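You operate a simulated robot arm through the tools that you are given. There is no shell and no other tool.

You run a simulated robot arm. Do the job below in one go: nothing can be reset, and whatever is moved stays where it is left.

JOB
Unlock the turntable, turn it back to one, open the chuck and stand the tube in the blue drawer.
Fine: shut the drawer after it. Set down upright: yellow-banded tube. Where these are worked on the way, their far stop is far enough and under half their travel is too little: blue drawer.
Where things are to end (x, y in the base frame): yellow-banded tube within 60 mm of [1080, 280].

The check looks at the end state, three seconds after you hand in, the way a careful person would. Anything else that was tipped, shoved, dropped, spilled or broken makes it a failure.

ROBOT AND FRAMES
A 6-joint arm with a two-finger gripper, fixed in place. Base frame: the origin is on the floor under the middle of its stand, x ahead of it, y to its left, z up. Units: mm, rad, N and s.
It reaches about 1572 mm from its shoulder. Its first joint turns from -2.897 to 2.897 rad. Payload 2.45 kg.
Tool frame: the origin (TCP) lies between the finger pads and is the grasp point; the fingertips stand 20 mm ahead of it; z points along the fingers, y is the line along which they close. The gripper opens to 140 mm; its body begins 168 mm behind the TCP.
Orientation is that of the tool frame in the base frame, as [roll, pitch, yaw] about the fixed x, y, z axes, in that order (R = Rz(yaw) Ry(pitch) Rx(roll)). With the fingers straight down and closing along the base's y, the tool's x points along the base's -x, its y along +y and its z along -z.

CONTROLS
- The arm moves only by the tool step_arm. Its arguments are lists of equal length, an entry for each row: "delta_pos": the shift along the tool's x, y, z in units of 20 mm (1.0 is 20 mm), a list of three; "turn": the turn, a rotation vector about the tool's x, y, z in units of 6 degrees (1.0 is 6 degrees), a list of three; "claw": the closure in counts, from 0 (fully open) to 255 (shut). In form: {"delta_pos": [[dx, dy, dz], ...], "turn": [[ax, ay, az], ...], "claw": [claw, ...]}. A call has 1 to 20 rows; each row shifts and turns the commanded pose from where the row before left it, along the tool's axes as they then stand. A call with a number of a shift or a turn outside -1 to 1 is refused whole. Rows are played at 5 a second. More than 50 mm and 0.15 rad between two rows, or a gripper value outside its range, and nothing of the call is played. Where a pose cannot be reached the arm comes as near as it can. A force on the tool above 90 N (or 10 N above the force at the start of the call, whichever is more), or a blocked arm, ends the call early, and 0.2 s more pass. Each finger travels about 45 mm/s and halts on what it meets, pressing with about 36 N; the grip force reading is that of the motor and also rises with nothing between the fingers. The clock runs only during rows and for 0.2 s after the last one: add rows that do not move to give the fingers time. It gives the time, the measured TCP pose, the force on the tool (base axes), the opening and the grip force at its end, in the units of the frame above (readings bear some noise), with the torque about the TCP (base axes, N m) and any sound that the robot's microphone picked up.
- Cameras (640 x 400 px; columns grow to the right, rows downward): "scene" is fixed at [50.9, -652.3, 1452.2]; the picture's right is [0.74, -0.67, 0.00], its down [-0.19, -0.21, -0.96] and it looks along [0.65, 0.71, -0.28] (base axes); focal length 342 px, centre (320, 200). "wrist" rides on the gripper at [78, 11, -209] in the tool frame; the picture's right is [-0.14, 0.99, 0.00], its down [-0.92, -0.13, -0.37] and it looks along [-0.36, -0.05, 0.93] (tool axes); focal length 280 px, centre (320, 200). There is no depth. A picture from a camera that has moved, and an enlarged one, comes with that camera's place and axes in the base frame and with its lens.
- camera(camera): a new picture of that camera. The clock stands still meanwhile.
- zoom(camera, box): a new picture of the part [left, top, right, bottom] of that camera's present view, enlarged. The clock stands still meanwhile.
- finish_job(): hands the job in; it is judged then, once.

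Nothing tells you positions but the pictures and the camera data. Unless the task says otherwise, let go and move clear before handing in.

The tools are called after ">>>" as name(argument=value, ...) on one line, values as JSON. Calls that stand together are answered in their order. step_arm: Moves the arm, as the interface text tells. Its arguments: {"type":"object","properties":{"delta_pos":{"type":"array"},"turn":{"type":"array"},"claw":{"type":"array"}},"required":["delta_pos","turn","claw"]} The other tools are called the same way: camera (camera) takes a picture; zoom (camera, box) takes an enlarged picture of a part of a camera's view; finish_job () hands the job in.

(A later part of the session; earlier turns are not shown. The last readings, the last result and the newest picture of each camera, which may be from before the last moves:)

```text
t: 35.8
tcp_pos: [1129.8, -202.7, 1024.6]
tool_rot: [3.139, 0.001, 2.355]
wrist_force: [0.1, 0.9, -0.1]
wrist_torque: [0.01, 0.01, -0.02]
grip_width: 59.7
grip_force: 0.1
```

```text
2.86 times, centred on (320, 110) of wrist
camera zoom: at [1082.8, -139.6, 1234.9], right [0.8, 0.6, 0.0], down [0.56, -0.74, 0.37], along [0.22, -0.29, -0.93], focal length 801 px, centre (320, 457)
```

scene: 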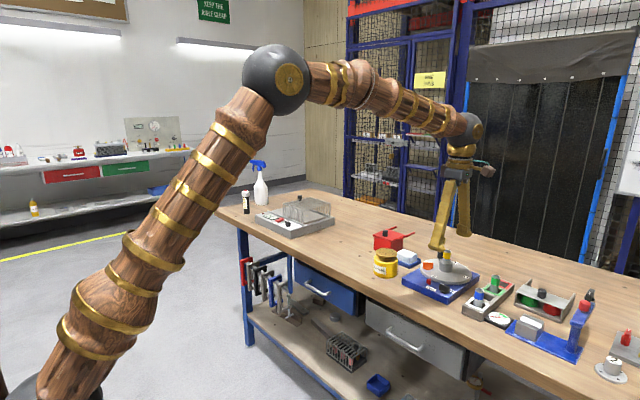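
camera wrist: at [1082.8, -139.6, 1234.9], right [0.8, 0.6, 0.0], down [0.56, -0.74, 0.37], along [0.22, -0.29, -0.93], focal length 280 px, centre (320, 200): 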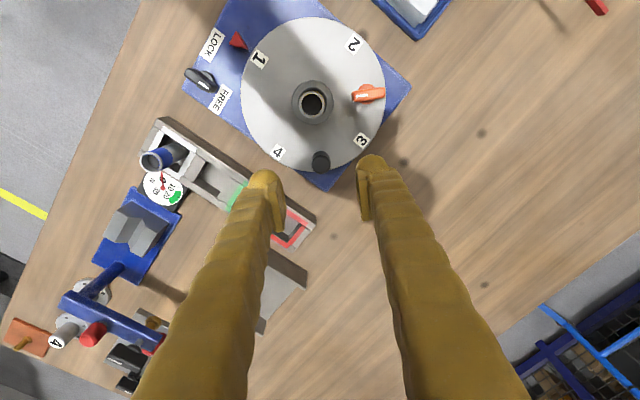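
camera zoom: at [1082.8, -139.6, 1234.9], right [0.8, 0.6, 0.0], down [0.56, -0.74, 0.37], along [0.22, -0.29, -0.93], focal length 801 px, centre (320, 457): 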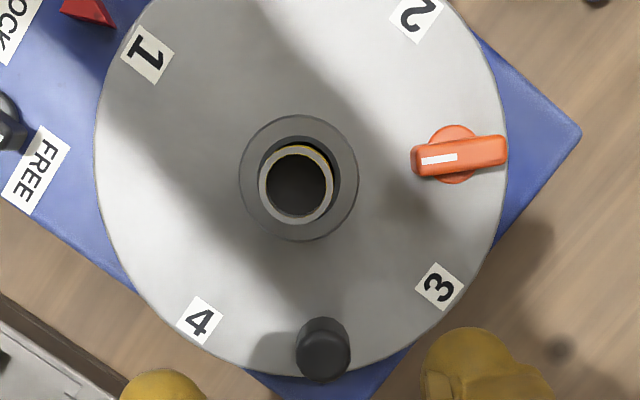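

The disc is at 1 (within half a degree) and the peg is released. Next is the orange chuck lever, now at about [1127, -111], pointing radially inward. I'll go above it with the fingers closing across the bar.

>>> step_arm(delta_pos=[[0, 0, 0], [0, 0, 0], [0, 0, 0], [0, 0, 0], [0, 0, 0], [0, 0, 0], [0, 0, 0], [0, 0, 0], [0, 0, 0], [0, 0, 0], [0, 0, 0], [0, 0, 0], [0, 0, 0], [0, 0, 0], [0, 0, 0], [0, 0, 0]], turn=[[0, 0, -1], [0, 0, -1], [0, 0, -1], [0, 0, -1], [0, 0, -1], [0, 0, -1], [0, 0, -1], [0, 0, -1], [0, 0, -1], [0, 0, -1], [0, 0, -1], [0, 0, -1], [0, 0, -1], [0, 0, -1], [0, 0, -1], [0, 0, 0]], claw=[146, 146, 146, 146, 146, 146, 146, 146, 146, 146, 146, 146, 146, 146, 146, 146])

>>> step_arm(delta_pos=[[-0.786, 0.835, 0], [-0.786, 0.835, 0], [-0.786, 0.835, 0], [-0.786, 0.835, 0], [0, 0, 0], [0, 0, 0]], turn=[[0, 0, 0], [0, 0, 0], [0, 0, 0], [0, 0, 0], [0, 0, 0], [0, 0, 0]], claw=[146, 146, 146, 146, 146, 146])

>>> camera(camera="wrist")

>>> zoom(camera="wrist", box=[230, 60, 410, 210])

```text
t: 39.2
tcp_pos: [1130.1, -202.8, 1025.0]
tool_rot: [-3.141, 0.0, -2.356]
wrist_force: [-0.2, -0.4, 0.1]
wrist_torque: [-0.04, -0.01, 0.0]
grip_width: 59.9
grip_force: 0.0
```

```text
t: 40.6
tcp_pos: [1128.3, -112.3, 1025.5]
tool_rot: [-3.14, 0.0, -2.356]
wrist_force: [-0.2, 0.1, -0.6]
wrist_torque: [0.02, 0.04, -0.01]
grip_width: 59.9
grip_force: 0.0
```

```text
taken
camera wrist: at [1064.8, -159.4, 1235.2], right [-0.6, 0.8, 0.0], down [0.74, 0.56, 0.37], along [0.29, 0.22, -0.93], focal length 280 px, centre (320, 200)
```

wrist: 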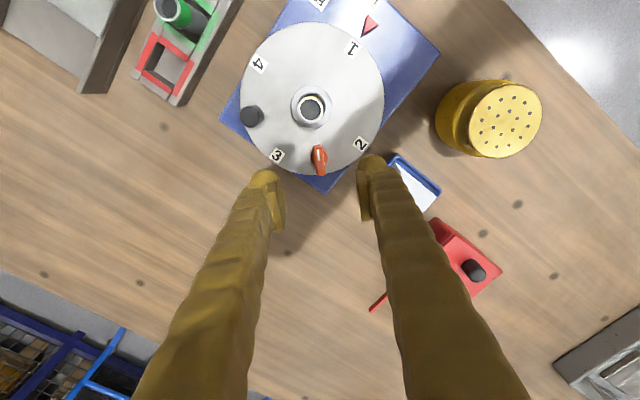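

```text
2.67 times, centred on (320, 135) of wrist
camera zoom: at [1064.8, -159.4, 1235.2], right [-0.6, 0.8, 0.0], down [0.74, 0.56, 0.37], along [0.29, 0.22, -0.93], focal length 748 px, centre (320, 373)
```

zoom: 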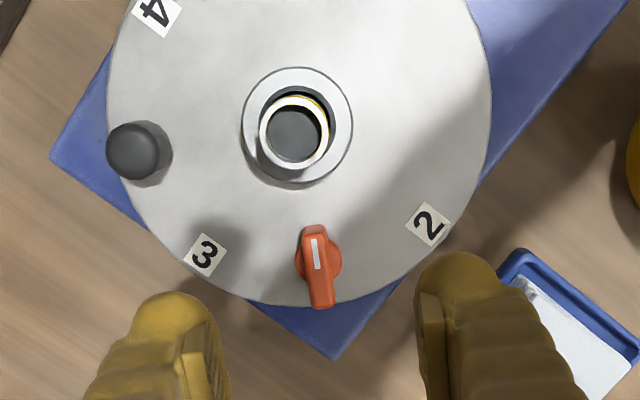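

The lever's pivot is at about [1127.5, -112.7], right under the gripper, with the bar aligned. I'll descend around it.

>>> step_arm(delta_pos=[[0, 0, 0.8], [0, 0, 0.8], [0, 0, 0.8], [0, 0, 0.8], [0, 0, 0.6], [0, 0, 0.5], [0, 0, 0]], turn=[[0, 0, 0], [0, 0, 0], [0, 0, 0], [0, 0, 0], [0, 0, 0], [0, 0, 0], [0, 0, 0]], claw=[180, 187, 187, 187, 187, 187, 187])

>>> zoom(camera="wrist", box=[250, 120, 400, 240])

>>> zoom(camera="scene", box=[410, 220, 490, 290])

```text
t: 42.2
tcp_pos: [1128.2, -110.2, 939.8]
tool_rot: [3.142, -0.001, -2.356]
wrist_force: [-0.2, 0.2, -0.6]
wrist_torque: [-0.02, 0.05, -0.03]
grip_width: 37.4
grip_force: 0.0
```

```text
3.33 times, centred on (325, 180) of wrist
camera zoom: at [1064.8, -158.7, 1148.9], right [-0.6, 0.8, 0.0], down [0.74, 0.56, 0.37], along [0.29, 0.22, -0.93], focal length 935 px, centre (303, 267)
```

zoom: 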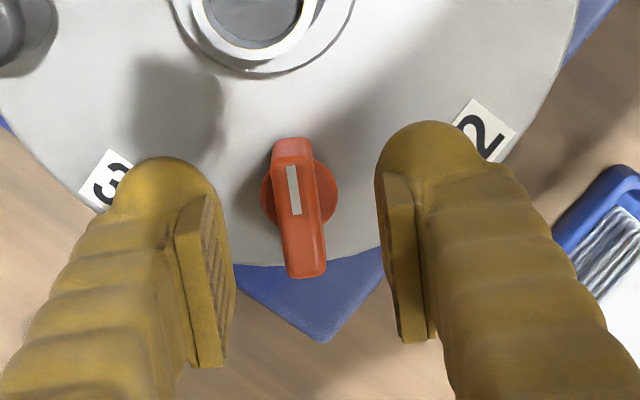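

```text
5.71 times, centred on (450, 255) of scene
camera zoom: at [50.9, -652.3, 1452.2], right [0.74, -0.67, 0.0], down [-0.19, -0.21, -0.96], along [0.65, 0.71, -0.28], focal length 1953 px, centre (-423, -114)
```

zoom: 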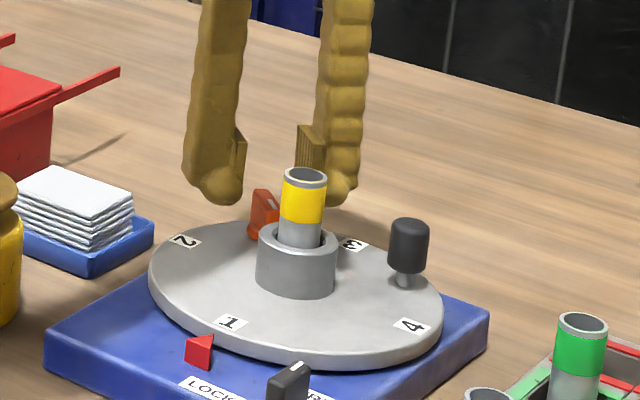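

>>> step_arm(delta_pos=[[0, 0, 0.5], [0, 0, 0.5], [0, 0, 0]], turn=[[0, 0, 0], [0, 0, 0], [0, 0, 0]], claw=[187, 187, 187])

>>> zoom(camera="wrist", box=[250, 120, 400, 240])

>>> zoom(camera="scene", box=[410, 220, 490, 290])

```text
t: 43.0
tcp_pos: [1127.0, -111.8, 920.3]
tool_rot: [-3.141, 0.0, -2.357]
wrist_force: [1.4, -0.4, 0.0]
wrist_torque: [-0.02, -0.03, -0.02]
grip_width: 37.1
grip_force: 0.2
```

```text
3.33 times, centred on (325, 180) of wrist
camera zoom: at [1065.0, -158.9, 1129.3], right [-0.6, 0.8, 0.0], down [0.74, 0.56, 0.37], along [0.29, 0.22, -0.93], focal length 935 px, centre (303, 267)
```

zoom: 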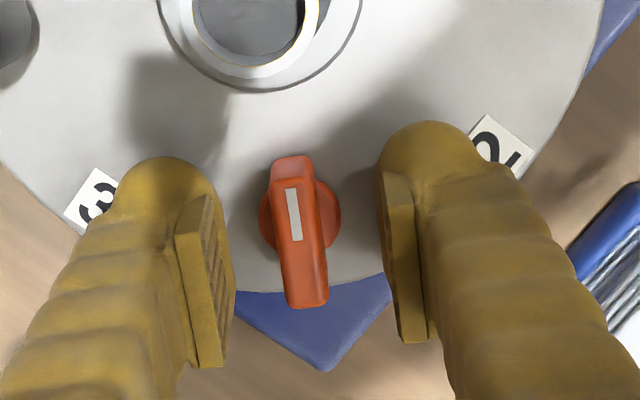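

```text
5.71 times, centred on (450, 255) of scene
camera zoom: at [50.9, -652.3, 1452.2], right [0.74, -0.67, 0.0], down [-0.19, -0.21, -0.96], along [0.65, 0.71, -0.28], focal length 1953 px, centre (-423, -114)
```

zoom: 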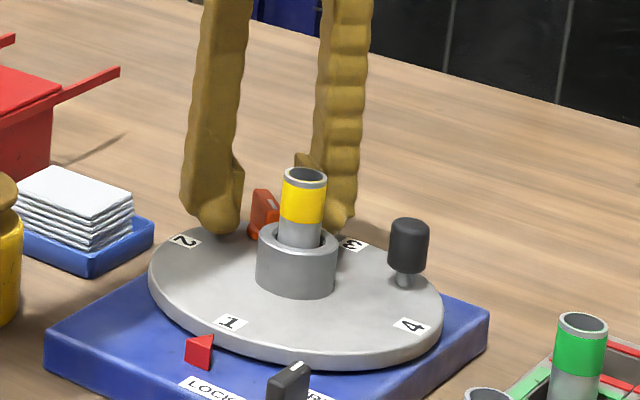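

>>> step_arm(delta_pos=[[0, 0, 0], [0, 0, 0], [0, 0, 0], [0, 0, 0]], turn=[[0, 0, 0], [0, 0, 0], [0, 0, 0], [0, 0, 0]], claw=[215, 240, 255, 255])

```text
t: 44.0
tcp_pos: [1129.1, -110.4, 920.0]
tool_rot: [3.141, 0.001, -2.356]
wrist_force: [4.2, -2.0, -1.8]
wrist_torque: [0.03, -0.06, 0.24]
grip_width: 10.3
grip_force: 37.2
```

Gripped with little force. I'll try a small clockwise turn first and read the torque.

>>> step_arm(delta_pos=[[0, 0, 0], [0, 0, 0], [0, 0, 0]], turn=[[0, 0, 0.5], [0, 0, 0.5], [0, 0, 0]], claw=[255, 255, 255])

>>> zoom(camera="wrist", box=[220, 80, 420, 240])

>>> zoom(camera="scene", box=[410, 220, 490, 290])

```text
t: 44.8
tcp_pos: [1127.8, -110.2, 919.8]
tool_rot: [-3.139, 0.002, -2.464]
wrist_force: [22.3, -7.8, 5.0]
wrist_torque: [0.12, -0.43, 1.15]
grip_width: 12.2
grip_force: 39.4
```

```text
2.50 times, centred on (320, 160) of wrist
camera zoom: at [1059.5, -151.9, 1129.3], right [-0.52, 0.86, 0.0], down [0.8, 0.48, 0.37], along [0.32, 0.19, -0.93], focal length 701 px, centre (320, 300)
```

zoom: 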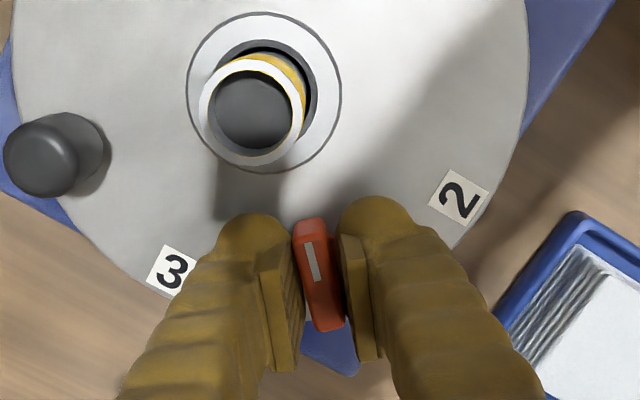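

```text
5.71 times, centred on (450, 255) of scene
camera zoom: at [50.9, -652.3, 1452.2], right [0.74, -0.67, 0.0], down [-0.19, -0.21, -0.96], along [0.65, 0.71, -0.28], focal length 1953 px, centre (-423, -114)
```

zoom: 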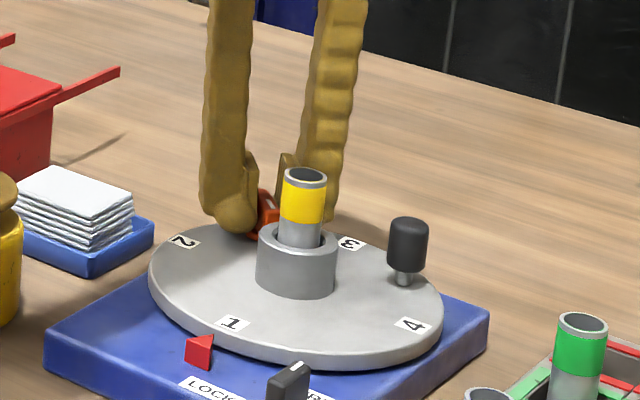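

Clockwise meets a stop (1.15 N m), so the chuck opens counter-clockwise. I'll reverse.

>>> step_arm(delta_pos=[[0, 0, 0], [0, 0, 0], [0, 0, 0], [0, 0, 0]], turn=[[0, 0, -0.7], [0, 0, -0.7], [0, 0, -0.7], [0, 0, -0.7]], claw=[255, 255, 255, 255])

>>> zoom(camera="wrist", box=[220, 80, 420, 240])

```text
t: 45.8
tcp_pos: [1126.5, -110.7, 920.3]
tool_rot: [-3.141, -0.002, -2.167]
wrist_force: [-5.2, -5.1, 20.6]
wrist_torque: [-0.28, 0.23, -0.01]
grip_width: 9.7
grip_force: 37.3
```

```text
2.50 times, centred on (320, 160) of wrist
camera zoom: at [1074.0, -169.9, 1129.2], right [-0.74, 0.67, 0.0], down [0.62, 0.69, 0.37], along [0.25, 0.27, -0.93], focal length 701 px, centre (320, 300)
```

zoom: 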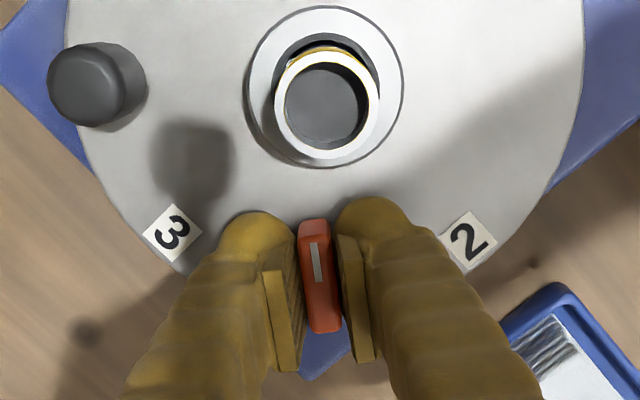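

It turns freely counter-clockwise. Continuing.

>>> step_arm(delta_pos=[[0, 0, 0], [0, 0, 0], [0, 0, 0], [0, 0, 0], [0, 0, 0]], turn=[[0, 0, -1], [0, 0, -1], [0, 0, -1], [0, 0, -1], [0, 0, -1]], claw=[255, 255, 255, 255, 255])

>>> zoom(camera="wrist", box=[220, 80, 420, 240])

>>> zoom(camera="scene", box=[410, 220, 490, 290])

```text
t: 47.0
tcp_pos: [1127.1, -111.5, 920.1]
tool_rot: [3.139, 0.0, -1.645]
wrist_force: [-13.9, -13.3, 25.4]
wrist_torque: [-0.24, 0.18, 0.0]
grip_width: 9.8
grip_force: 37.0
```

```text
2.50 times, centred on (320, 160) of wrist
camera zoom: at [1111.1, -189.1, 1129.1], right [-0.98, 0.21, 0.0], down [0.19, 0.91, 0.37], along [0.08, 0.36, -0.93], focal length 701 px, centre (320, 300)
```

zoom: 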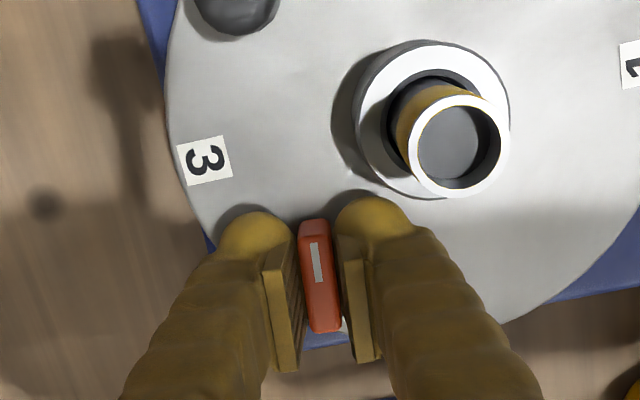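

```text
5.71 times, centred on (450, 255) of scene
camera zoom: at [50.9, -652.3, 1452.2], right [0.74, -0.67, 0.0], down [-0.19, -0.21, -0.96], along [0.65, 0.71, -0.28], focal length 1953 px, centre (-423, -114)
```

zoom: 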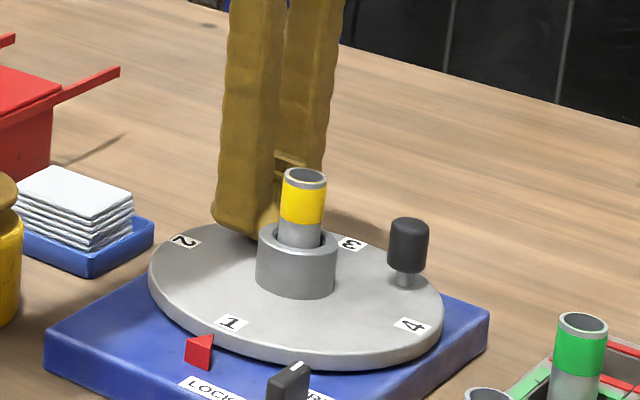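

>>> step_arm(delta_pos=[[0, 0, 0], [0, 0, 0], [0, 0, 0], [0, 0, 0], [0, 0, 0]], turn=[[0, 0, -1], [0, 0, -1], [0, 0, -1], [0, 0, -1], [0, 0, -1]], claw=[255, 255, 255, 255, 255])

>>> zoom(camera="scene", box=[410, 220, 490, 290])

```text
t: 48.2
tcp_pos: [1126.3, -110.8, 921.7]
tool_rot: [-3.14, 0.0, -1.117]
wrist_force: [2.0, -1.9, 22.1]
wrist_torque: [-0.45, -0.22, -0.01]
grip_width: 10.1
grip_force: 36.9
```

```text
5.71 times, centred on (450, 255) of scene
camera zoom: at [50.9, -652.3, 1452.2], right [0.74, -0.67, 0.0], down [-0.19, -0.21, -0.96], along [0.65, 0.71, -0.28], focal length 1953 px, centre (-423, -114)
```

zoom: 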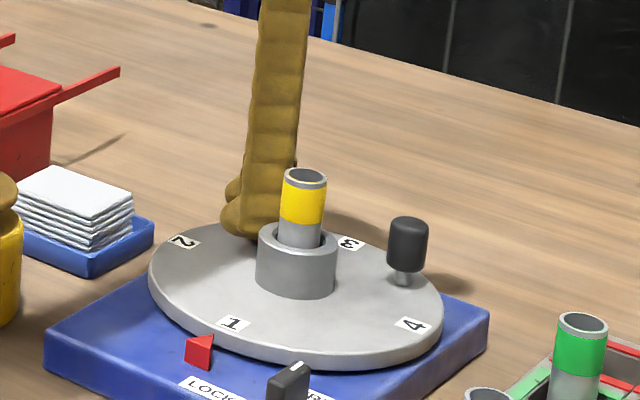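

>>> step_arm(delta_pos=[[0, 0, 0], [0, 0, 0], [0, 0, 0]], turn=[[0, 0, -1], [0, 0, -1], [0, 0, -0.8]], claw=[255, 255, 255])

>>> zoom(camera="scene", box=[410, 220, 490, 290])

>>> camera(camera="wrist")

```text
t: 49.0
tcp_pos: [1127.1, -111.3, 919.4]
tool_rot: [3.141, -0.001, -0.827]
wrist_force: [-8.6, -6.3, 22.4]
wrist_torque: [-0.07, 0.13, 0.03]
grip_width: 10.2
grip_force: 37.2
```

```text
5.71 times, centred on (450, 255) of scene
camera zoom: at [50.9, -652.3, 1452.2], right [0.74, -0.67, 0.0], down [-0.19, -0.21, -0.96], along [0.65, 0.71, -0.28], focal length 1953 px, centre (-423, -114)
```

zoom: 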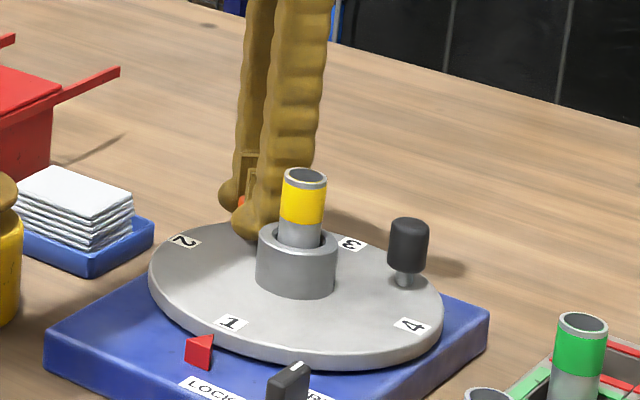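

```text
taken
camera wrist: at [1172.6, -176.8, 1128.7], right [-0.82, -0.57, 0.0], down [-0.53, 0.76, 0.37], along [-0.21, 0.3, -0.93], focal length 280 px, centre (320, 200)
```

wrist: 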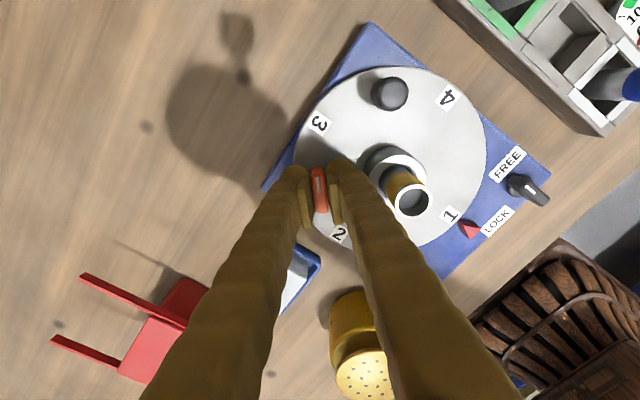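

>>> step_arm(delta_pos=[[0, 0, 0], [0, 0, 0], [0, 0, 0]], turn=[[0, 0, -0.4], [0, 0, -0.4], [0, 0, 0]], claw=[255, 255, 255])

```text
t: 49.8
tcp_pos: [1127.5, -110.3, 919.0]
tool_rot: [3.141, 0.002, -0.744]
wrist_force: [-16.8, -6.9, 15.1]
wrist_torque: [0.08, 0.3, -0.49]
grip_width: 10.0
grip_force: 37.2
```

>>> zoom(camera="wrist", box=[260, 120, 460, 260])

```text
2.86 times, centred on (360, 190) of wrist
camera zoom: at [1177.4, -172.3, 1128.5], right [-0.77, -0.64, 0.0], down [-0.59, 0.72, 0.37], along [-0.24, 0.28, -0.93], focal length 801 px, centre (206, 229)
```

zoom: 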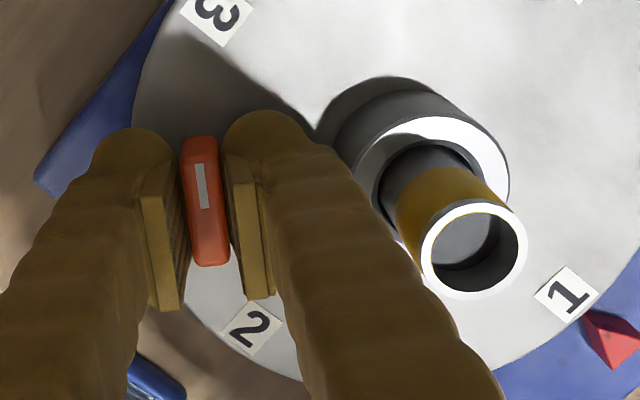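

The lever hit its open stop (torque −0.5 N m at about 92°). I'll relax the turn, open only a little because the chuck is close, and lift straight up.

>>> step_arm(delta_pos=[[0, 0, 0], [0, 0, 0], [0, 0, 0], [0, 0, 0]], turn=[[0, 0, 0.3], [0, 0, 0], [0, 0, 0], [0, 0, 0]], claw=[255, 240, 226, 226])

>>> step_arm(delta_pos=[[0, 0, -0.3], [0, 0, -0.5], [0, 0, -0.8], [0, 0, -1], [0, 0, -1], [0, 0, -1], [0, 0, -1], [0, 0, -1], [0, 0, 0]], turn=[[0, 0, 0], [0, 0, 0], [0, 0, 0], [0, 0, 0], [0, 0, 0], [0, 0, 0], [0, 0, 0], [0, 0, 0], [0, 0, 0]], claw=[226, 226, 226, 226, 226, 226, 226, 226, 226])

>>> zoom(camera="scene", box=[400, 220, 490, 300])

>>> zoom(camera="wrist", box=[220, 80, 480, 260])

```text
t: 50.8
tcp_pos: [1127.7, -111.0, 918.6]
tool_rot: [3.141, 0.0, -0.775]
wrist_force: [0.0, 0.4, -0.6]
wrist_torque: [-0.01, 0.0, 0.02]
grip_width: 16.2
grip_force: 0.1
```

```text
t: 52.8
tcp_pos: [1128.0, -109.7, 1052.8]
tool_rot: [3.141, 0.001, -0.775]
wrist_force: [0.4, -0.7, 0.8]
wrist_torque: [0.01, 0.0, -0.01]
grip_width: 16.0
grip_force: 0.0
```

```text
5.00 times, centred on (445, 260) of scene
camera zoom: at [50.9, -652.3, 1452.2], right [0.74, -0.67, 0.0], down [-0.19, -0.21, -0.96], along [0.65, 0.71, -0.28], focal length 1709 px, centre (-305, -100)
```

zoom: 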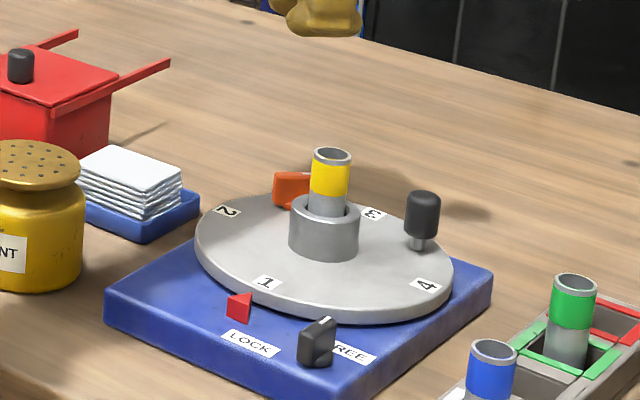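

```text
2.22 times, centred on (350, 170) of wrist
camera zoom: at [1176.0, -172.9, 1260.7], right [-0.79, -0.61, 0.0], down [-0.57, 0.74, 0.37], along [-0.23, 0.29, -0.93], focal length 623 px, centre (253, 267)
```

zoom: 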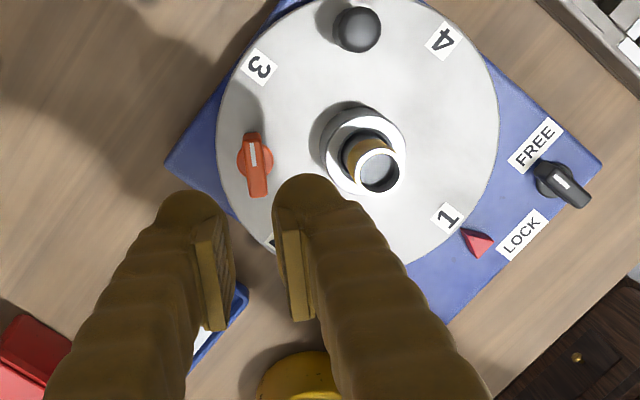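

The chuck lever is now turned open, and the disc is still at 1. Next is the blue drawer, so I'll look at it more closely.

>>> zoom(camera="scene", box=[260, 240, 400, 340])

>>> step_arm(delta_pos=[[0, 0, -1], [0, 0, -1], [0, 0, -1], [0, 0, -1], [0, 0, -1], [0, 0, -1]], turn=[[0, 0, 1], [0, 0, 1], [0, 0, 1], [0, 0, 1], [0, 0, 1], [0, 0, 1]], claw=[226, 226, 226, 226, 226, 226])

```text
4.00 times, centred on (330, 290) of scene
camera zoom: at [50.9, -652.3, 1452.2], right [0.74, -0.67, 0.0], down [-0.19, -0.21, -0.96], along [0.65, 0.71, -0.28], focal length 1367 px, centre (280, -160)
```

zoom: 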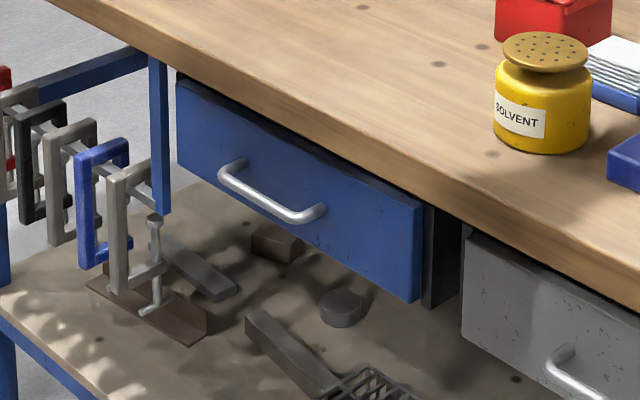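

```text
t: 54.2
tcp_pos: [1128.0, -111.2, 1171.9]
tool_rot: [-3.141, 0.001, -1.405]
wrist_force: [0.7, 0.1, -0.3]
wrist_torque: [-0.01, -0.02, 0.03]
grip_width: 16.2
grip_force: 0.0
```

The drawer front is roughly at x≈910, y≈90–465, z≈640–765, and its bar handle is near [868, 268, 722], under the bench edge. I'll bring the arm around in front of the bench at a safe height.

>>> step_arm(delta_pos=[[0, 0, 0], [0, 0, 0], [-0.702, 0.978, 0], [-0.702, 0.978, 0], [-0.702, 0.978, 0], [-0.702, 0.978, 0], [-0.702, 0.978, 0], [-0.702, 0.978, 0], [-0.702, 0.978, 0], [-0.702, 0.978, 0], [-0.702, 0.978, 0], [-0.702, 0.978, 0], [-0.702, 0.978, 0], [-0.702, 0.978, 0], [-0.702, 0.978, 0], [-0.702, 0.978, 0], [-0.702, 0.978, 0], [-0.702, 0.978, 0], [-0.702, 0.978, 0]], turn=[[0, 0, 0.79], [0, 0, 0.79], [0, 0, 0], [0, 0, 0], [0, 0, 0], [0, 0, 0], [0, 0, 0], [0, 0, 0], [0, 0, 0], [0, 0, 0], [0, 0, 0], [0, 0, 0], [0, 0, 0], [0, 0, 0], [0, 0, 0], [0, 0, 0], [0, 0, 0], [0, 0, 0], [0, 0, 0]], claw=[226, 226, 226, 226, 226, 226, 226, 226, 226, 226, 226, 226, 226, 226, 226, 226, 226, 226, 226])

>>> step_arm(delta_pos=[[-0.702, 0.978, 0], [-0.702, 0.978, 0], [-0.702, 0.978, 0], [-0.702, 0.978, 0], [-0.702, 0.978, 0], [-0.702, 0.978, 0], [-0.702, 0.978, 0], [-0.702, 0.978, 0], [-0.702, 0.978, 0], [-0.702, 0.978, 0], [0, 0, 0]], turn=[[0, 0, 0], [0, 0, 0], [0, 0, 0], [0, 0, 0], [0, 0, 0], [0, 0, 0], [0, 0, 0], [0, 0, 0], [0, 0, 0], [0, 0, 0], [0, 0, 0]], claw=[182, 182, 182, 182, 182, 182, 182, 182, 182, 182, 182])

>>> camera(camera="wrist")

>>> camera(camera="scene")

```text
t: 58.2
tcp_pos: [792.7, 125.9, 1170.9]
tool_rot: [3.141, 0.0, -1.568]
wrist_force: [-0.5, -0.1, -0.6]
wrist_torque: [-0.01, 0.01, 0.03]
grip_width: 16.1
grip_force: 0.1
```

```text
t: 60.6
tcp_pos: [597.8, 265.7, 1173.2]
tool_rot: [3.14, 0.0, -1.569]
wrist_force: [-0.2, -0.2, -0.3]
wrist_torque: [-0.01, 0.0, 0.02]
grip_width: 40.0
grip_force: 0.0
```

```text
taken
camera wrist: at [586.9, 187.7, 1382.6], right [-0.99, 0.14, 0.0], down [0.13, 0.92, 0.37], along [0.05, 0.37, -0.93], focal length 280 px, centre (320, 200)
```

wrist: 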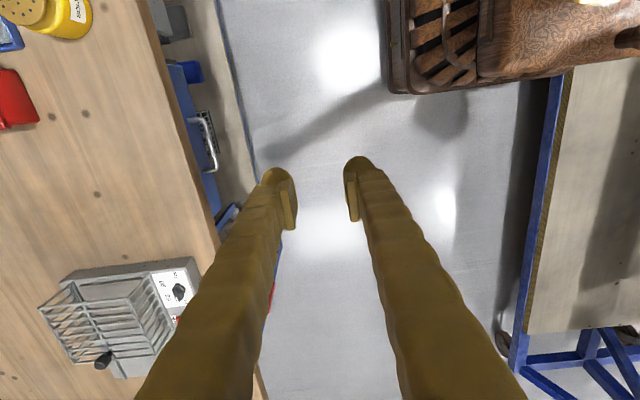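

```text
taken
```

scene: 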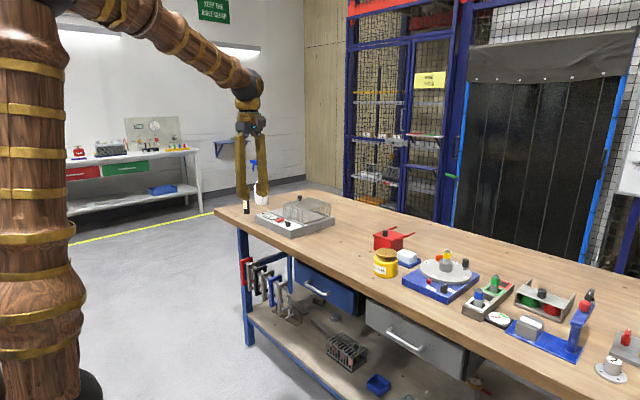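

>>> zoom(camera="wrist", box=[140, 40, 300, 240])

```text
2.00 times, centred on (220, 140) of wrist
camera zoom: at [586.9, 187.7, 1382.6], right [-0.99, 0.14, 0.0], down [0.13, 0.92, 0.37], along [0.05, 0.37, -0.93], focal length 561 px, centre (520, 320)
```

zoom: 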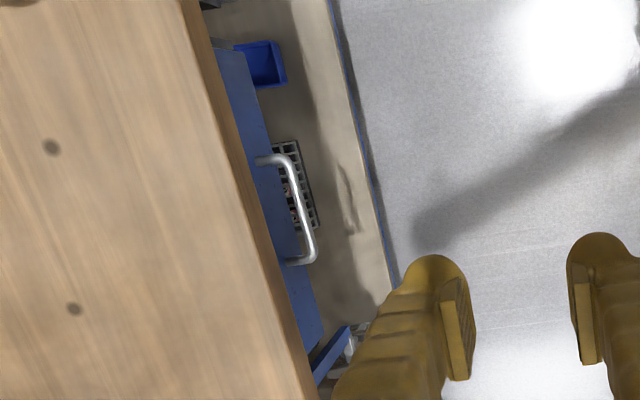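

Now I'll tilt the tool so the fingers point forward and 30° down, closing vertically for the bar handle.

>>> step_arm(delta_pos=[[0, 0, 0], [0, 0, 0], [0, 0, 0], [0, 0, 0], [0, 0, 0], [0, 0, 0], [0, 0, 0], [0, 0, 0], [0, 0, 0], [0, 0, 0], [0, 0, 0]], turn=[[1, 0, 0], [1, 0, 0], [1, 0, 0], [1, 0, 0], [1, 0, 0], [1, 0, 0], [1, 0, 0], [1, 0, 0], [1, 0, 0], [1, 0, 0], [0, 0, 0]], claw=[182, 182, 182, 182, 182, 182, 182, 182, 182, 182, 182])

>>> camera(camera="wrist")

>>> camera(camera="scene")

```text
t: 63.0
tcp_pos: [597.3, 267.8, 1171.6]
tool_rot: [-2.093, -0.001, -1.57]
wrist_force: [-0.3, -0.5, 0.2]
wrist_torque: [0.0, 0.02, 0.02]
grip_width: 39.9
grip_force: 0.1
```

```text
taken
camera wrist: at [411.5, 187.8, 1266.1], right [-0.49, 0.14, -0.86], down [-0.26, 0.92, 0.3], along [0.83, 0.37, -0.42], focal length 280 px, centre (320, 200)
```

wrist: 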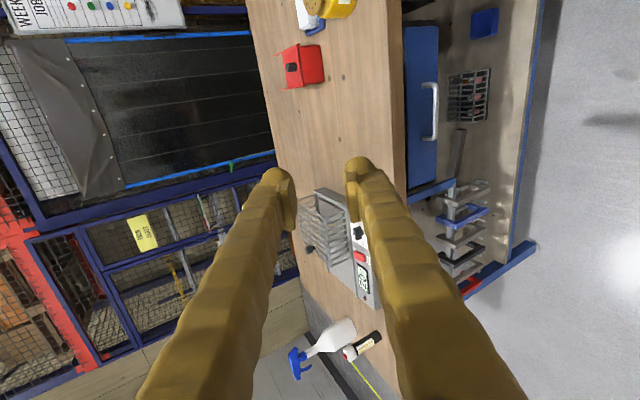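

```text
taken
```

scene: 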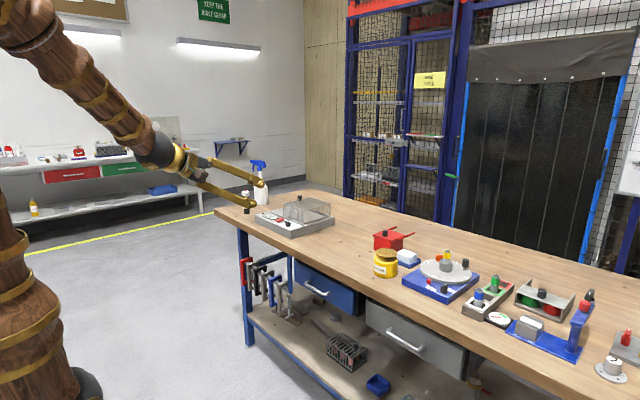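

>>> zoom(camera="wrist", box=[380, 20, 540, 220])

```text
2.00 times, centred on (460, 120) of wrist
camera zoom: at [411.5, 187.8, 1266.1], right [-0.49, 0.14, -0.86], down [-0.26, 0.92, 0.3], along [0.83, 0.37, -0.42], focal length 561 px, centre (40, 360)
```

zoom: 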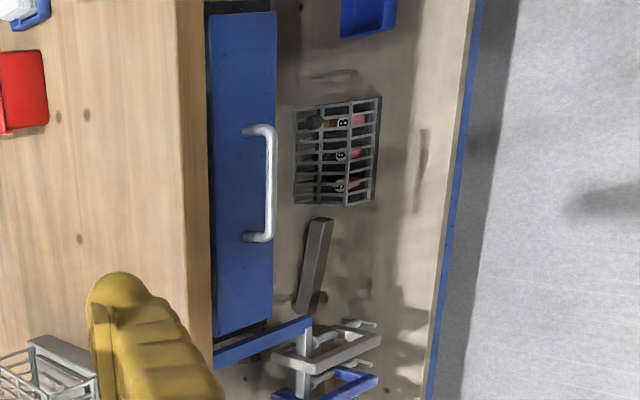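

The two wrist views put the handle bar at about [857.5, 271, 721.5], spanning y 218–324, with the drawer front near x≈888. I'll move to an approach point 70 mm in front of the bar and flatten the tool to 15° below horizontal.

>>> step_arm(delta_pos=[[-0.008, 0.701, 0.933], [-0.008, 0.701, 0.933], [-0.008, 0.701, 0.933], [-0.008, 0.701, 0.933], [-0.008, 0.701, 0.933], [-0.008, 0.701, 0.933], [-0.008, 0.701, 0.933], [-0.008, 0.701, 0.933], [-0.008, 0.701, 0.933], [-0.008, 0.701, 0.933], [-0.008, 0.701, 0.933], [-0.008, 0.701, 0.933], [-0.008, 0.701, 0.933], [-0.008, 0.701, 0.933], [-0.008, 0.701, 0.933], [-0.008, 0.701, 0.933], [-0.008, 0.701, 0.933], [-0.008, 0.701, 0.933], [-0.008, 0.701, 0.933], [-0.008, 0.701, 0.933]], turn=[[0, 0, 0], [0, 0, 0], [0, 0, 0], [0, 0, 0], [0, 0, 0], [0, 0, 0], [0, 0, 0], [0, 0, 0], [0, 0, 0], [0, 0, 0], [0, 0, 0], [0, 0, 0], [0, 0, 0], [0, 0, 0], [0, 0, 0], [0, 0, 0], [0, 0, 0], [0, 0, 0], [0, 0, 0], [0, 0, 0]], claw=[191, 191, 191, 191, 191, 191, 191, 191, 191, 191, 191, 191, 191, 191, 191, 191, 191, 191, 191, 191])

>>> step_arm(delta_pos=[[0, 0, 0], [0, 0, 0], [0, 0, 0], [0, 0, 0]], turn=[[0.833, 0, 0], [0.833, 0, 0], [0.833, 0, 0], [0, 0, 0]], claw=[196, 196, 196, 196])

>>> camera(camera="wrist")

>>> camera(camera="scene")

```text
t: 67.2
tcp_pos: [781.2, 270.9, 737.5]
tool_rot: [-2.093, 0.0, -1.568]
wrist_force: [0.1, -0.3, 0.0]
wrist_torque: [0.01, -0.01, -0.02]
grip_width: 34.9
grip_force: 0.0
```

```text
t: 68.2
tcp_pos: [780.8, 270.6, 740.2]
tool_rot: [-1.833, -0.001, -1.571]
wrist_force: [0.6, -0.1, -0.5]
wrist_torque: [0.02, 0.0, -0.02]
grip_width: 32.0
grip_force: 0.1
```

```text
taken
camera wrist: at [577.4, 191.1, 783.8], right [-0.26, 0.14, -0.96], down [-0.32, 0.92, 0.22], along [0.91, 0.37, -0.19], focal length 280 px, centre (320, 200)
```

wrist: 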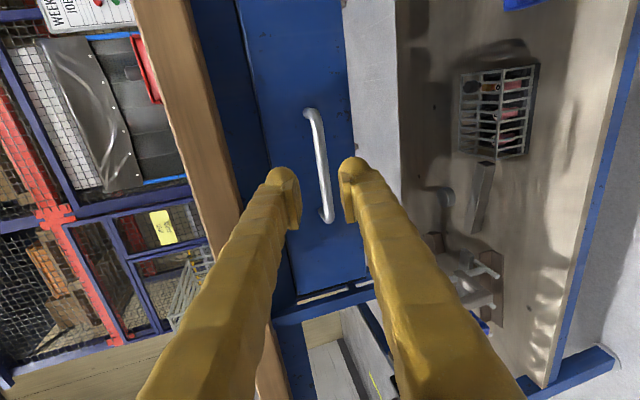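

```text
taken
```

scene: 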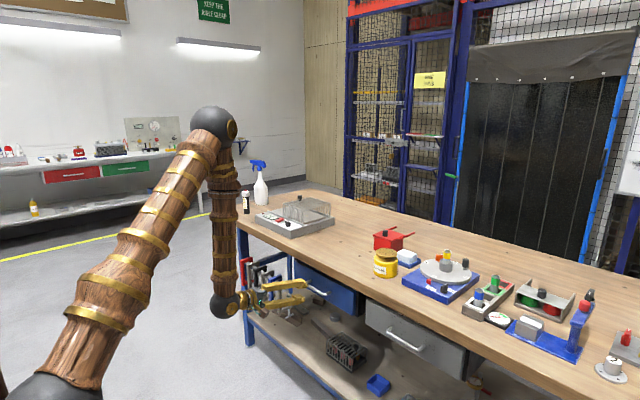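

>>> zoom(camera="wrist", box=[240, 80, 400, 240])

```text
2.50 times, centred on (320, 160) of wrist
camera zoom: at [577.4, 191.1, 783.8], right [-0.26, 0.14, -0.96], down [-0.32, 0.92, 0.22], along [0.91, 0.37, -0.19], focal length 701 px, centre (320, 300)
```

zoom: 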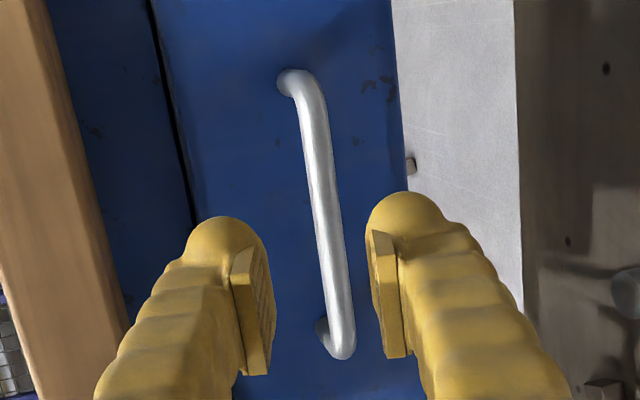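

The bar lies between the fingers and on the approach line. I'll advance 70 mm and close on it.

>>> step_arm(delta_pos=[[0, 0, 0.8], [0, 0, 0.8], [0, 0, 0.8], [0, 0, 0.6], [0, 0, 0.4], [0, 0, 0]], turn=[[0, 0, 0], [0, 0, 0], [0, 0, 0], [0, 0, 0], [0, 0, 0], [0, 0, 0]], claw=[196, 196, 196, 196, 196, 196])

>>> zoom(camera="wrist", box=[240, 80, 400, 240])

>>> zoom(camera="scene", box=[260, 250, 380, 340])

```text
t: 69.6
tcp_pos: [848.7, 269.9, 722.5]
tool_rot: [-1.833, 0.0, -1.571]
wrist_force: [-0.3, -0.6, 0.2]
wrist_torque: [0.0, 0.03, -0.01]
grip_width: 32.3
grip_force: 0.1
```

```text
2.50 times, centred on (320, 160) of wrist
camera zoom: at [644.3, 191.5, 766.2], right [-0.26, 0.14, -0.96], down [-0.32, 0.92, 0.22], along [0.91, 0.37, -0.19], focal length 701 px, centre (320, 300)
```

zoom: 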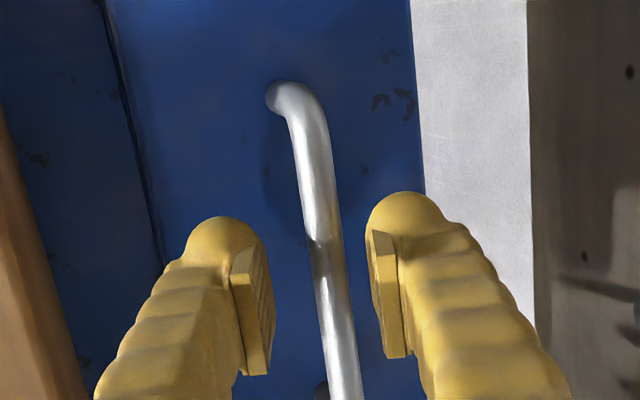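

```text
4.44 times, centred on (320, 295) of scene
camera zoom: at [50.9, -652.3, 1452.2], right [0.74, -0.67, 0.0], down [-0.19, -0.21, -0.96], along [0.65, 0.71, -0.28], focal length 1519 px, centre (320, -222)
```

zoom: 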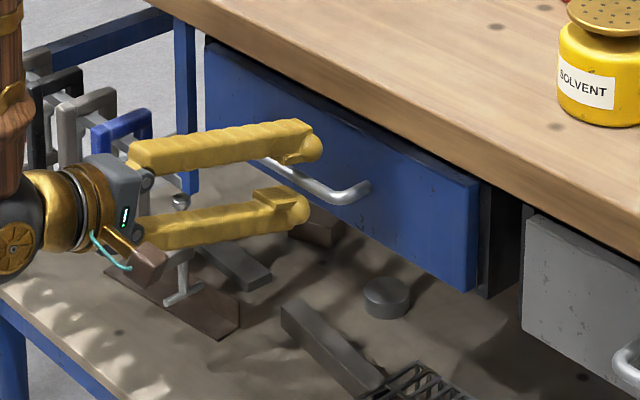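

>>> step_arm(delta_pos=[[0, 0, 0], [0, 0, 0], [0, 0, 0], [0, 0, 0]], turn=[[0, 0, 0], [0, 0, 0], [0, 0, 0], [0, 0, 0]], claw=[215, 235, 250, 250])

```text
t: 70.6
tcp_pos: [847.1, 269.9, 721.7]
tool_rot: [-1.834, 0.002, -1.568]
wrist_force: [-7.2, 1.8, -16.5]
wrist_torque: [0.17, 0.23, -0.12]
grip_width: 15.4
grip_force: 9.0
```

>>> step_arm(delta_pos=[[0, 0.03, 0], [0, 0, 0], [0, 0, 0]], turn=[[0, 0, 0], [0, 0, 0], [0, 0, 0]], claw=[255, 255, 255])

>>> zoom(camera="wrist", box=[240, 80, 400, 240])

```text
t: 71.4
tcp_pos: [848.6, 270.3, 719.2]
tool_rot: [-1.836, -0.001, -1.568]
wrist_force: [-6.9, 2.9, -49.5]
wrist_torque: [0.86, 0.62, -0.16]
grip_width: 9.9
grip_force: 37.3
```

```text
2.50 times, centred on (320, 160) of wrist
camera zoom: at [642.7, 191.2, 764.4], right [-0.26, 0.14, -0.96], down [-0.32, 0.92, 0.22], along [0.91, 0.37, -0.2], focal length 701 px, centre (320, 300)
```

zoom: 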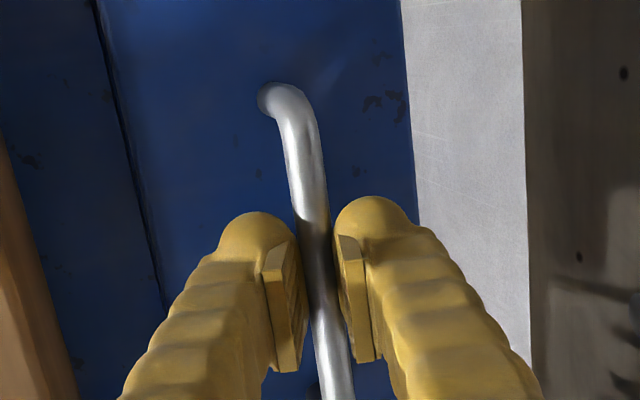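

>>> step_arm(delta_pos=[[0, 0.04, 0], [0, 0.04, 0], [0, 0, 0]], turn=[[0, 0, 0], [0, 0, 0], [0, 0, 0]], claw=[255, 255, 255])

```text
t: 72.2
tcp_pos: [846.7, 269.1, 719.6]
tool_rot: [-1.835, 0.0, -1.569]
wrist_force: [-15.7, 2.0, -52.1]
wrist_torque: [0.8, 0.69, -0.23]
grip_width: 9.6
grip_force: 37.0
```

>>> step_arm(delta_pos=[[0, 0.06, 0], [0, 0.06, 0], [0, 0, 0]], turn=[[0, 0, 0], [0, 0, 0], [0, 0, 0]], claw=[255, 255, 255])

```text
t: 73.0
tcp_pos: [847.0, 270.4, 719.5]
tool_rot: [-1.831, 0.0, -1.571]
wrist_force: [-22.6, -0.4, -22.6]
wrist_torque: [0.27, 0.43, -0.25]
grip_width: 9.6
grip_force: 37.4
```

Gripped with modest force. I'll start pulling the drawer toward -x in small steps.

>>> step_arm(delta_pos=[[0, 0.065, -0.2415], [0, 0.13, -0.483], [0, 0.13, -0.483], [0, 0.13, -0.483]], turn=[[0, 0, 0], [0, 0, 0], [0, 0, 0], [0, 0, 0]], claw=[255, 255, 255, 255])

>>> zoom(camera="scene", box=[260, 250, 380, 340])

```text
t: 74.0
tcp_pos: [811.3, 269.7, 718.8]
tool_rot: [-1.833, -0.001, -1.569]
wrist_force: [0.0, 0.3, -0.4]
wrist_torque: [0.0, 0.01, 0.03]
grip_width: 0.0
grip_force: 29.9
```

```text
4.44 times, centred on (320, 295) of scene
camera zoom: at [50.9, -652.3, 1452.2], right [0.74, -0.67, 0.0], down [-0.19, -0.21, -0.96], along [0.65, 0.71, -0.28], focal length 1519 px, centre (320, -222)
```

zoom: 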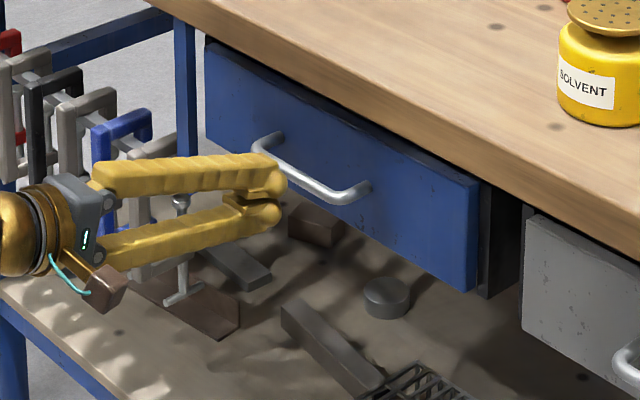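

The bar slipped out and the drawer hasn't moved, so the flat grip gave too little hold. I'll regrip deeper and steeper, at 45° down, so that part of the pull bears directly on the upper finger.

>>> step_arm(delta_pos=[[0, 0, 0], [0, 0, 0], [0, 0, 0], [0, 0, 0], [0, 0, 0], [0, -0.77, -0.48], [0, -0.77, -0.48], [0, 0, 0]], turn=[[-1, 0, 0], [-1, 0, 0], [-1, 0, 0], [-1, 0, 0], [-1, 0, 0], [0, 0, 0], [0, 0, 0], [0, 0, 0]], claw=[216, 216, 216, 216, 216, 216, 216, 216])

>>> zoom(camera="wrist", box=[220, 80, 420, 260])

>>> zoom(camera="scene", box=[260, 240, 380, 330])

```text
t: 75.8
tcp_pos: [819.0, 268.3, 754.6]
tool_rot: [-2.356, 0.001, -1.568]
wrist_force: [-0.6, 0.8, 0.2]
wrist_torque: [0.0, 0.02, -0.01]
grip_width: 21.3
grip_force: 0.0
```

```text
2.22 times, centred on (320, 170) of wrist
camera zoom: at [663.8, 189.6, 895.6], right [-0.7, 0.14, -0.7], down [-0.17, 0.92, 0.35], along [0.69, 0.37, -0.62], focal length 623 px, centre (320, 267)
```

zoom: 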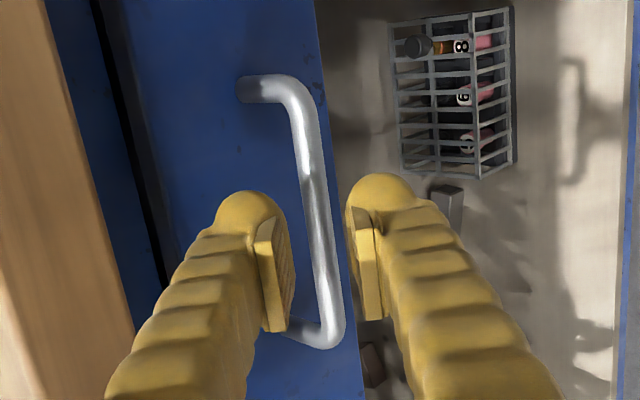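

```text
4.44 times, centred on (320, 285) of scene
camera zoom: at [50.9, -652.3, 1452.2], right [0.74, -0.67, 0.0], down [-0.19, -0.21, -0.96], along [0.65, 0.71, -0.28], focal length 1519 px, centre (320, -178)
```

zoom: 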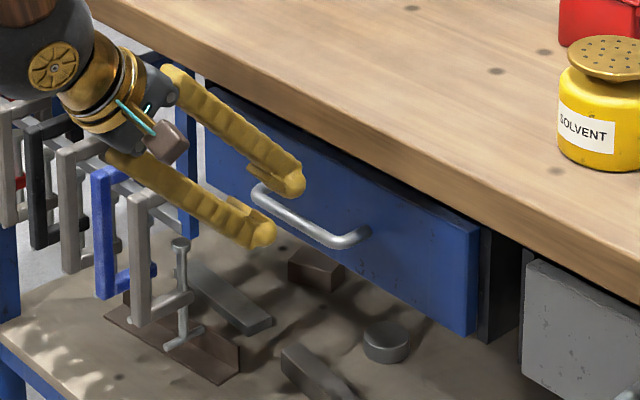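

>>> step_arm(delta_pos=[[0, 0, 0.7], [0, 0, 0.7], [0, 0, 0.6], [0, 0, 0.4], [0, 0, 0.1], [0, 0, 0]], turn=[[0, 0, 0], [0, 0, 0], [0, 0, 0], [0, 0, 0], [0, 0, 0], [0, 0, 0]], claw=[216, 216, 216, 216, 216, 216])

>>> zoom(camera="wrist", box=[220, 80, 420, 260])

>>> zoom(camera="scene", box=[260, 240, 380, 330])

```text
t: 77.2
tcp_pos: [855.2, 271.5, 719.2]
tool_rot: [-2.356, 0.001, -1.569]
wrist_force: [-0.3, 0.2, -0.4]
wrist_torque: [0.01, 0.0, 0.0]
grip_width: 21.3
grip_force: 0.0
```

```text
2.22 times, centred on (320, 170) of wrist
camera zoom: at [699.4, 191.9, 859.6], right [-0.7, 0.14, -0.7], down [-0.17, 0.92, 0.35], along [0.69, 0.37, -0.62], focal length 623 px, centre (320, 267)
```

zoom: 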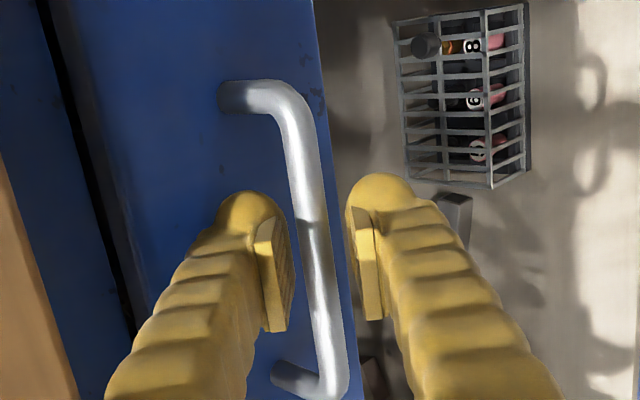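

```text
4.44 times, centred on (320, 285) of scene
camera zoom: at [50.9, -652.3, 1452.2], right [0.74, -0.67, 0.0], down [-0.19, -0.21, -0.96], along [0.65, 0.71, -0.28], focal length 1519 px, centre (320, -178)
```

zoom: 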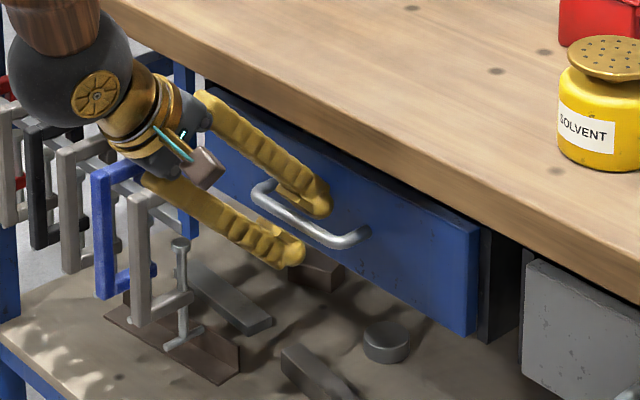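

>>> step_arm(delta_pos=[[0, 0, 0.15], [0, 0, 0.1], [0, 0, 0]], turn=[[0, 0, 0], [0, 0, 0], [0, 0, 0]], claw=[216, 216, 216])

>>> step_arm(delta_pos=[[0, 0, 0], [0, 0, 0], [0, 0, 0], [0, 0, 0]], turn=[[0, 0, 0], [0, 0, 0], [0, 0, 0], [0, 0, 0]], claw=[235, 250, 255, 255])

>>> zoom(camera="wrist", box=[220, 80, 420, 260])

```text
t: 78.0
tcp_pos: [857.4, 270.1, 714.8]
tool_rot: [-2.356, 0.001, -1.568]
wrist_force: [0.0, -0.3, 0.2]
wrist_torque: [0.01, -0.01, 0.01]
grip_width: 21.3
grip_force: 0.0
```

```text
t: 79.0
tcp_pos: [857.7, 270.1, 716.4]
tool_rot: [-2.355, 0.0, -1.569]
wrist_force: [4.5, -1.9, 18.2]
wrist_torque: [0.02, -0.01, -0.11]
grip_width: 7.2
grip_force: 35.3
```

```text
2.22 times, centred on (320, 170) of wrist
camera zoom: at [702.8, 191.6, 856.4], right [-0.7, 0.14, -0.7], down [-0.17, 0.92, 0.35], along [0.69, 0.37, -0.62], focal length 623 px, centre (320, 267)
```

zoom: 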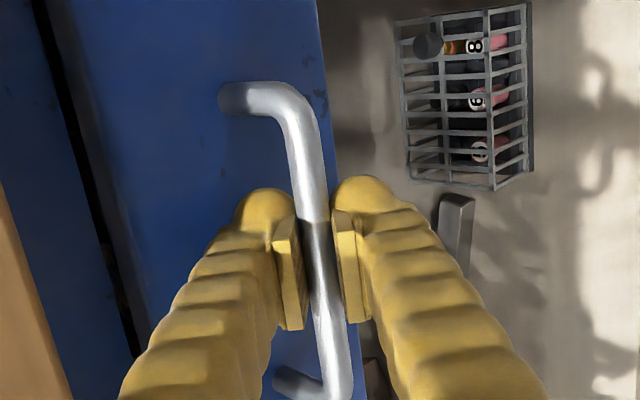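

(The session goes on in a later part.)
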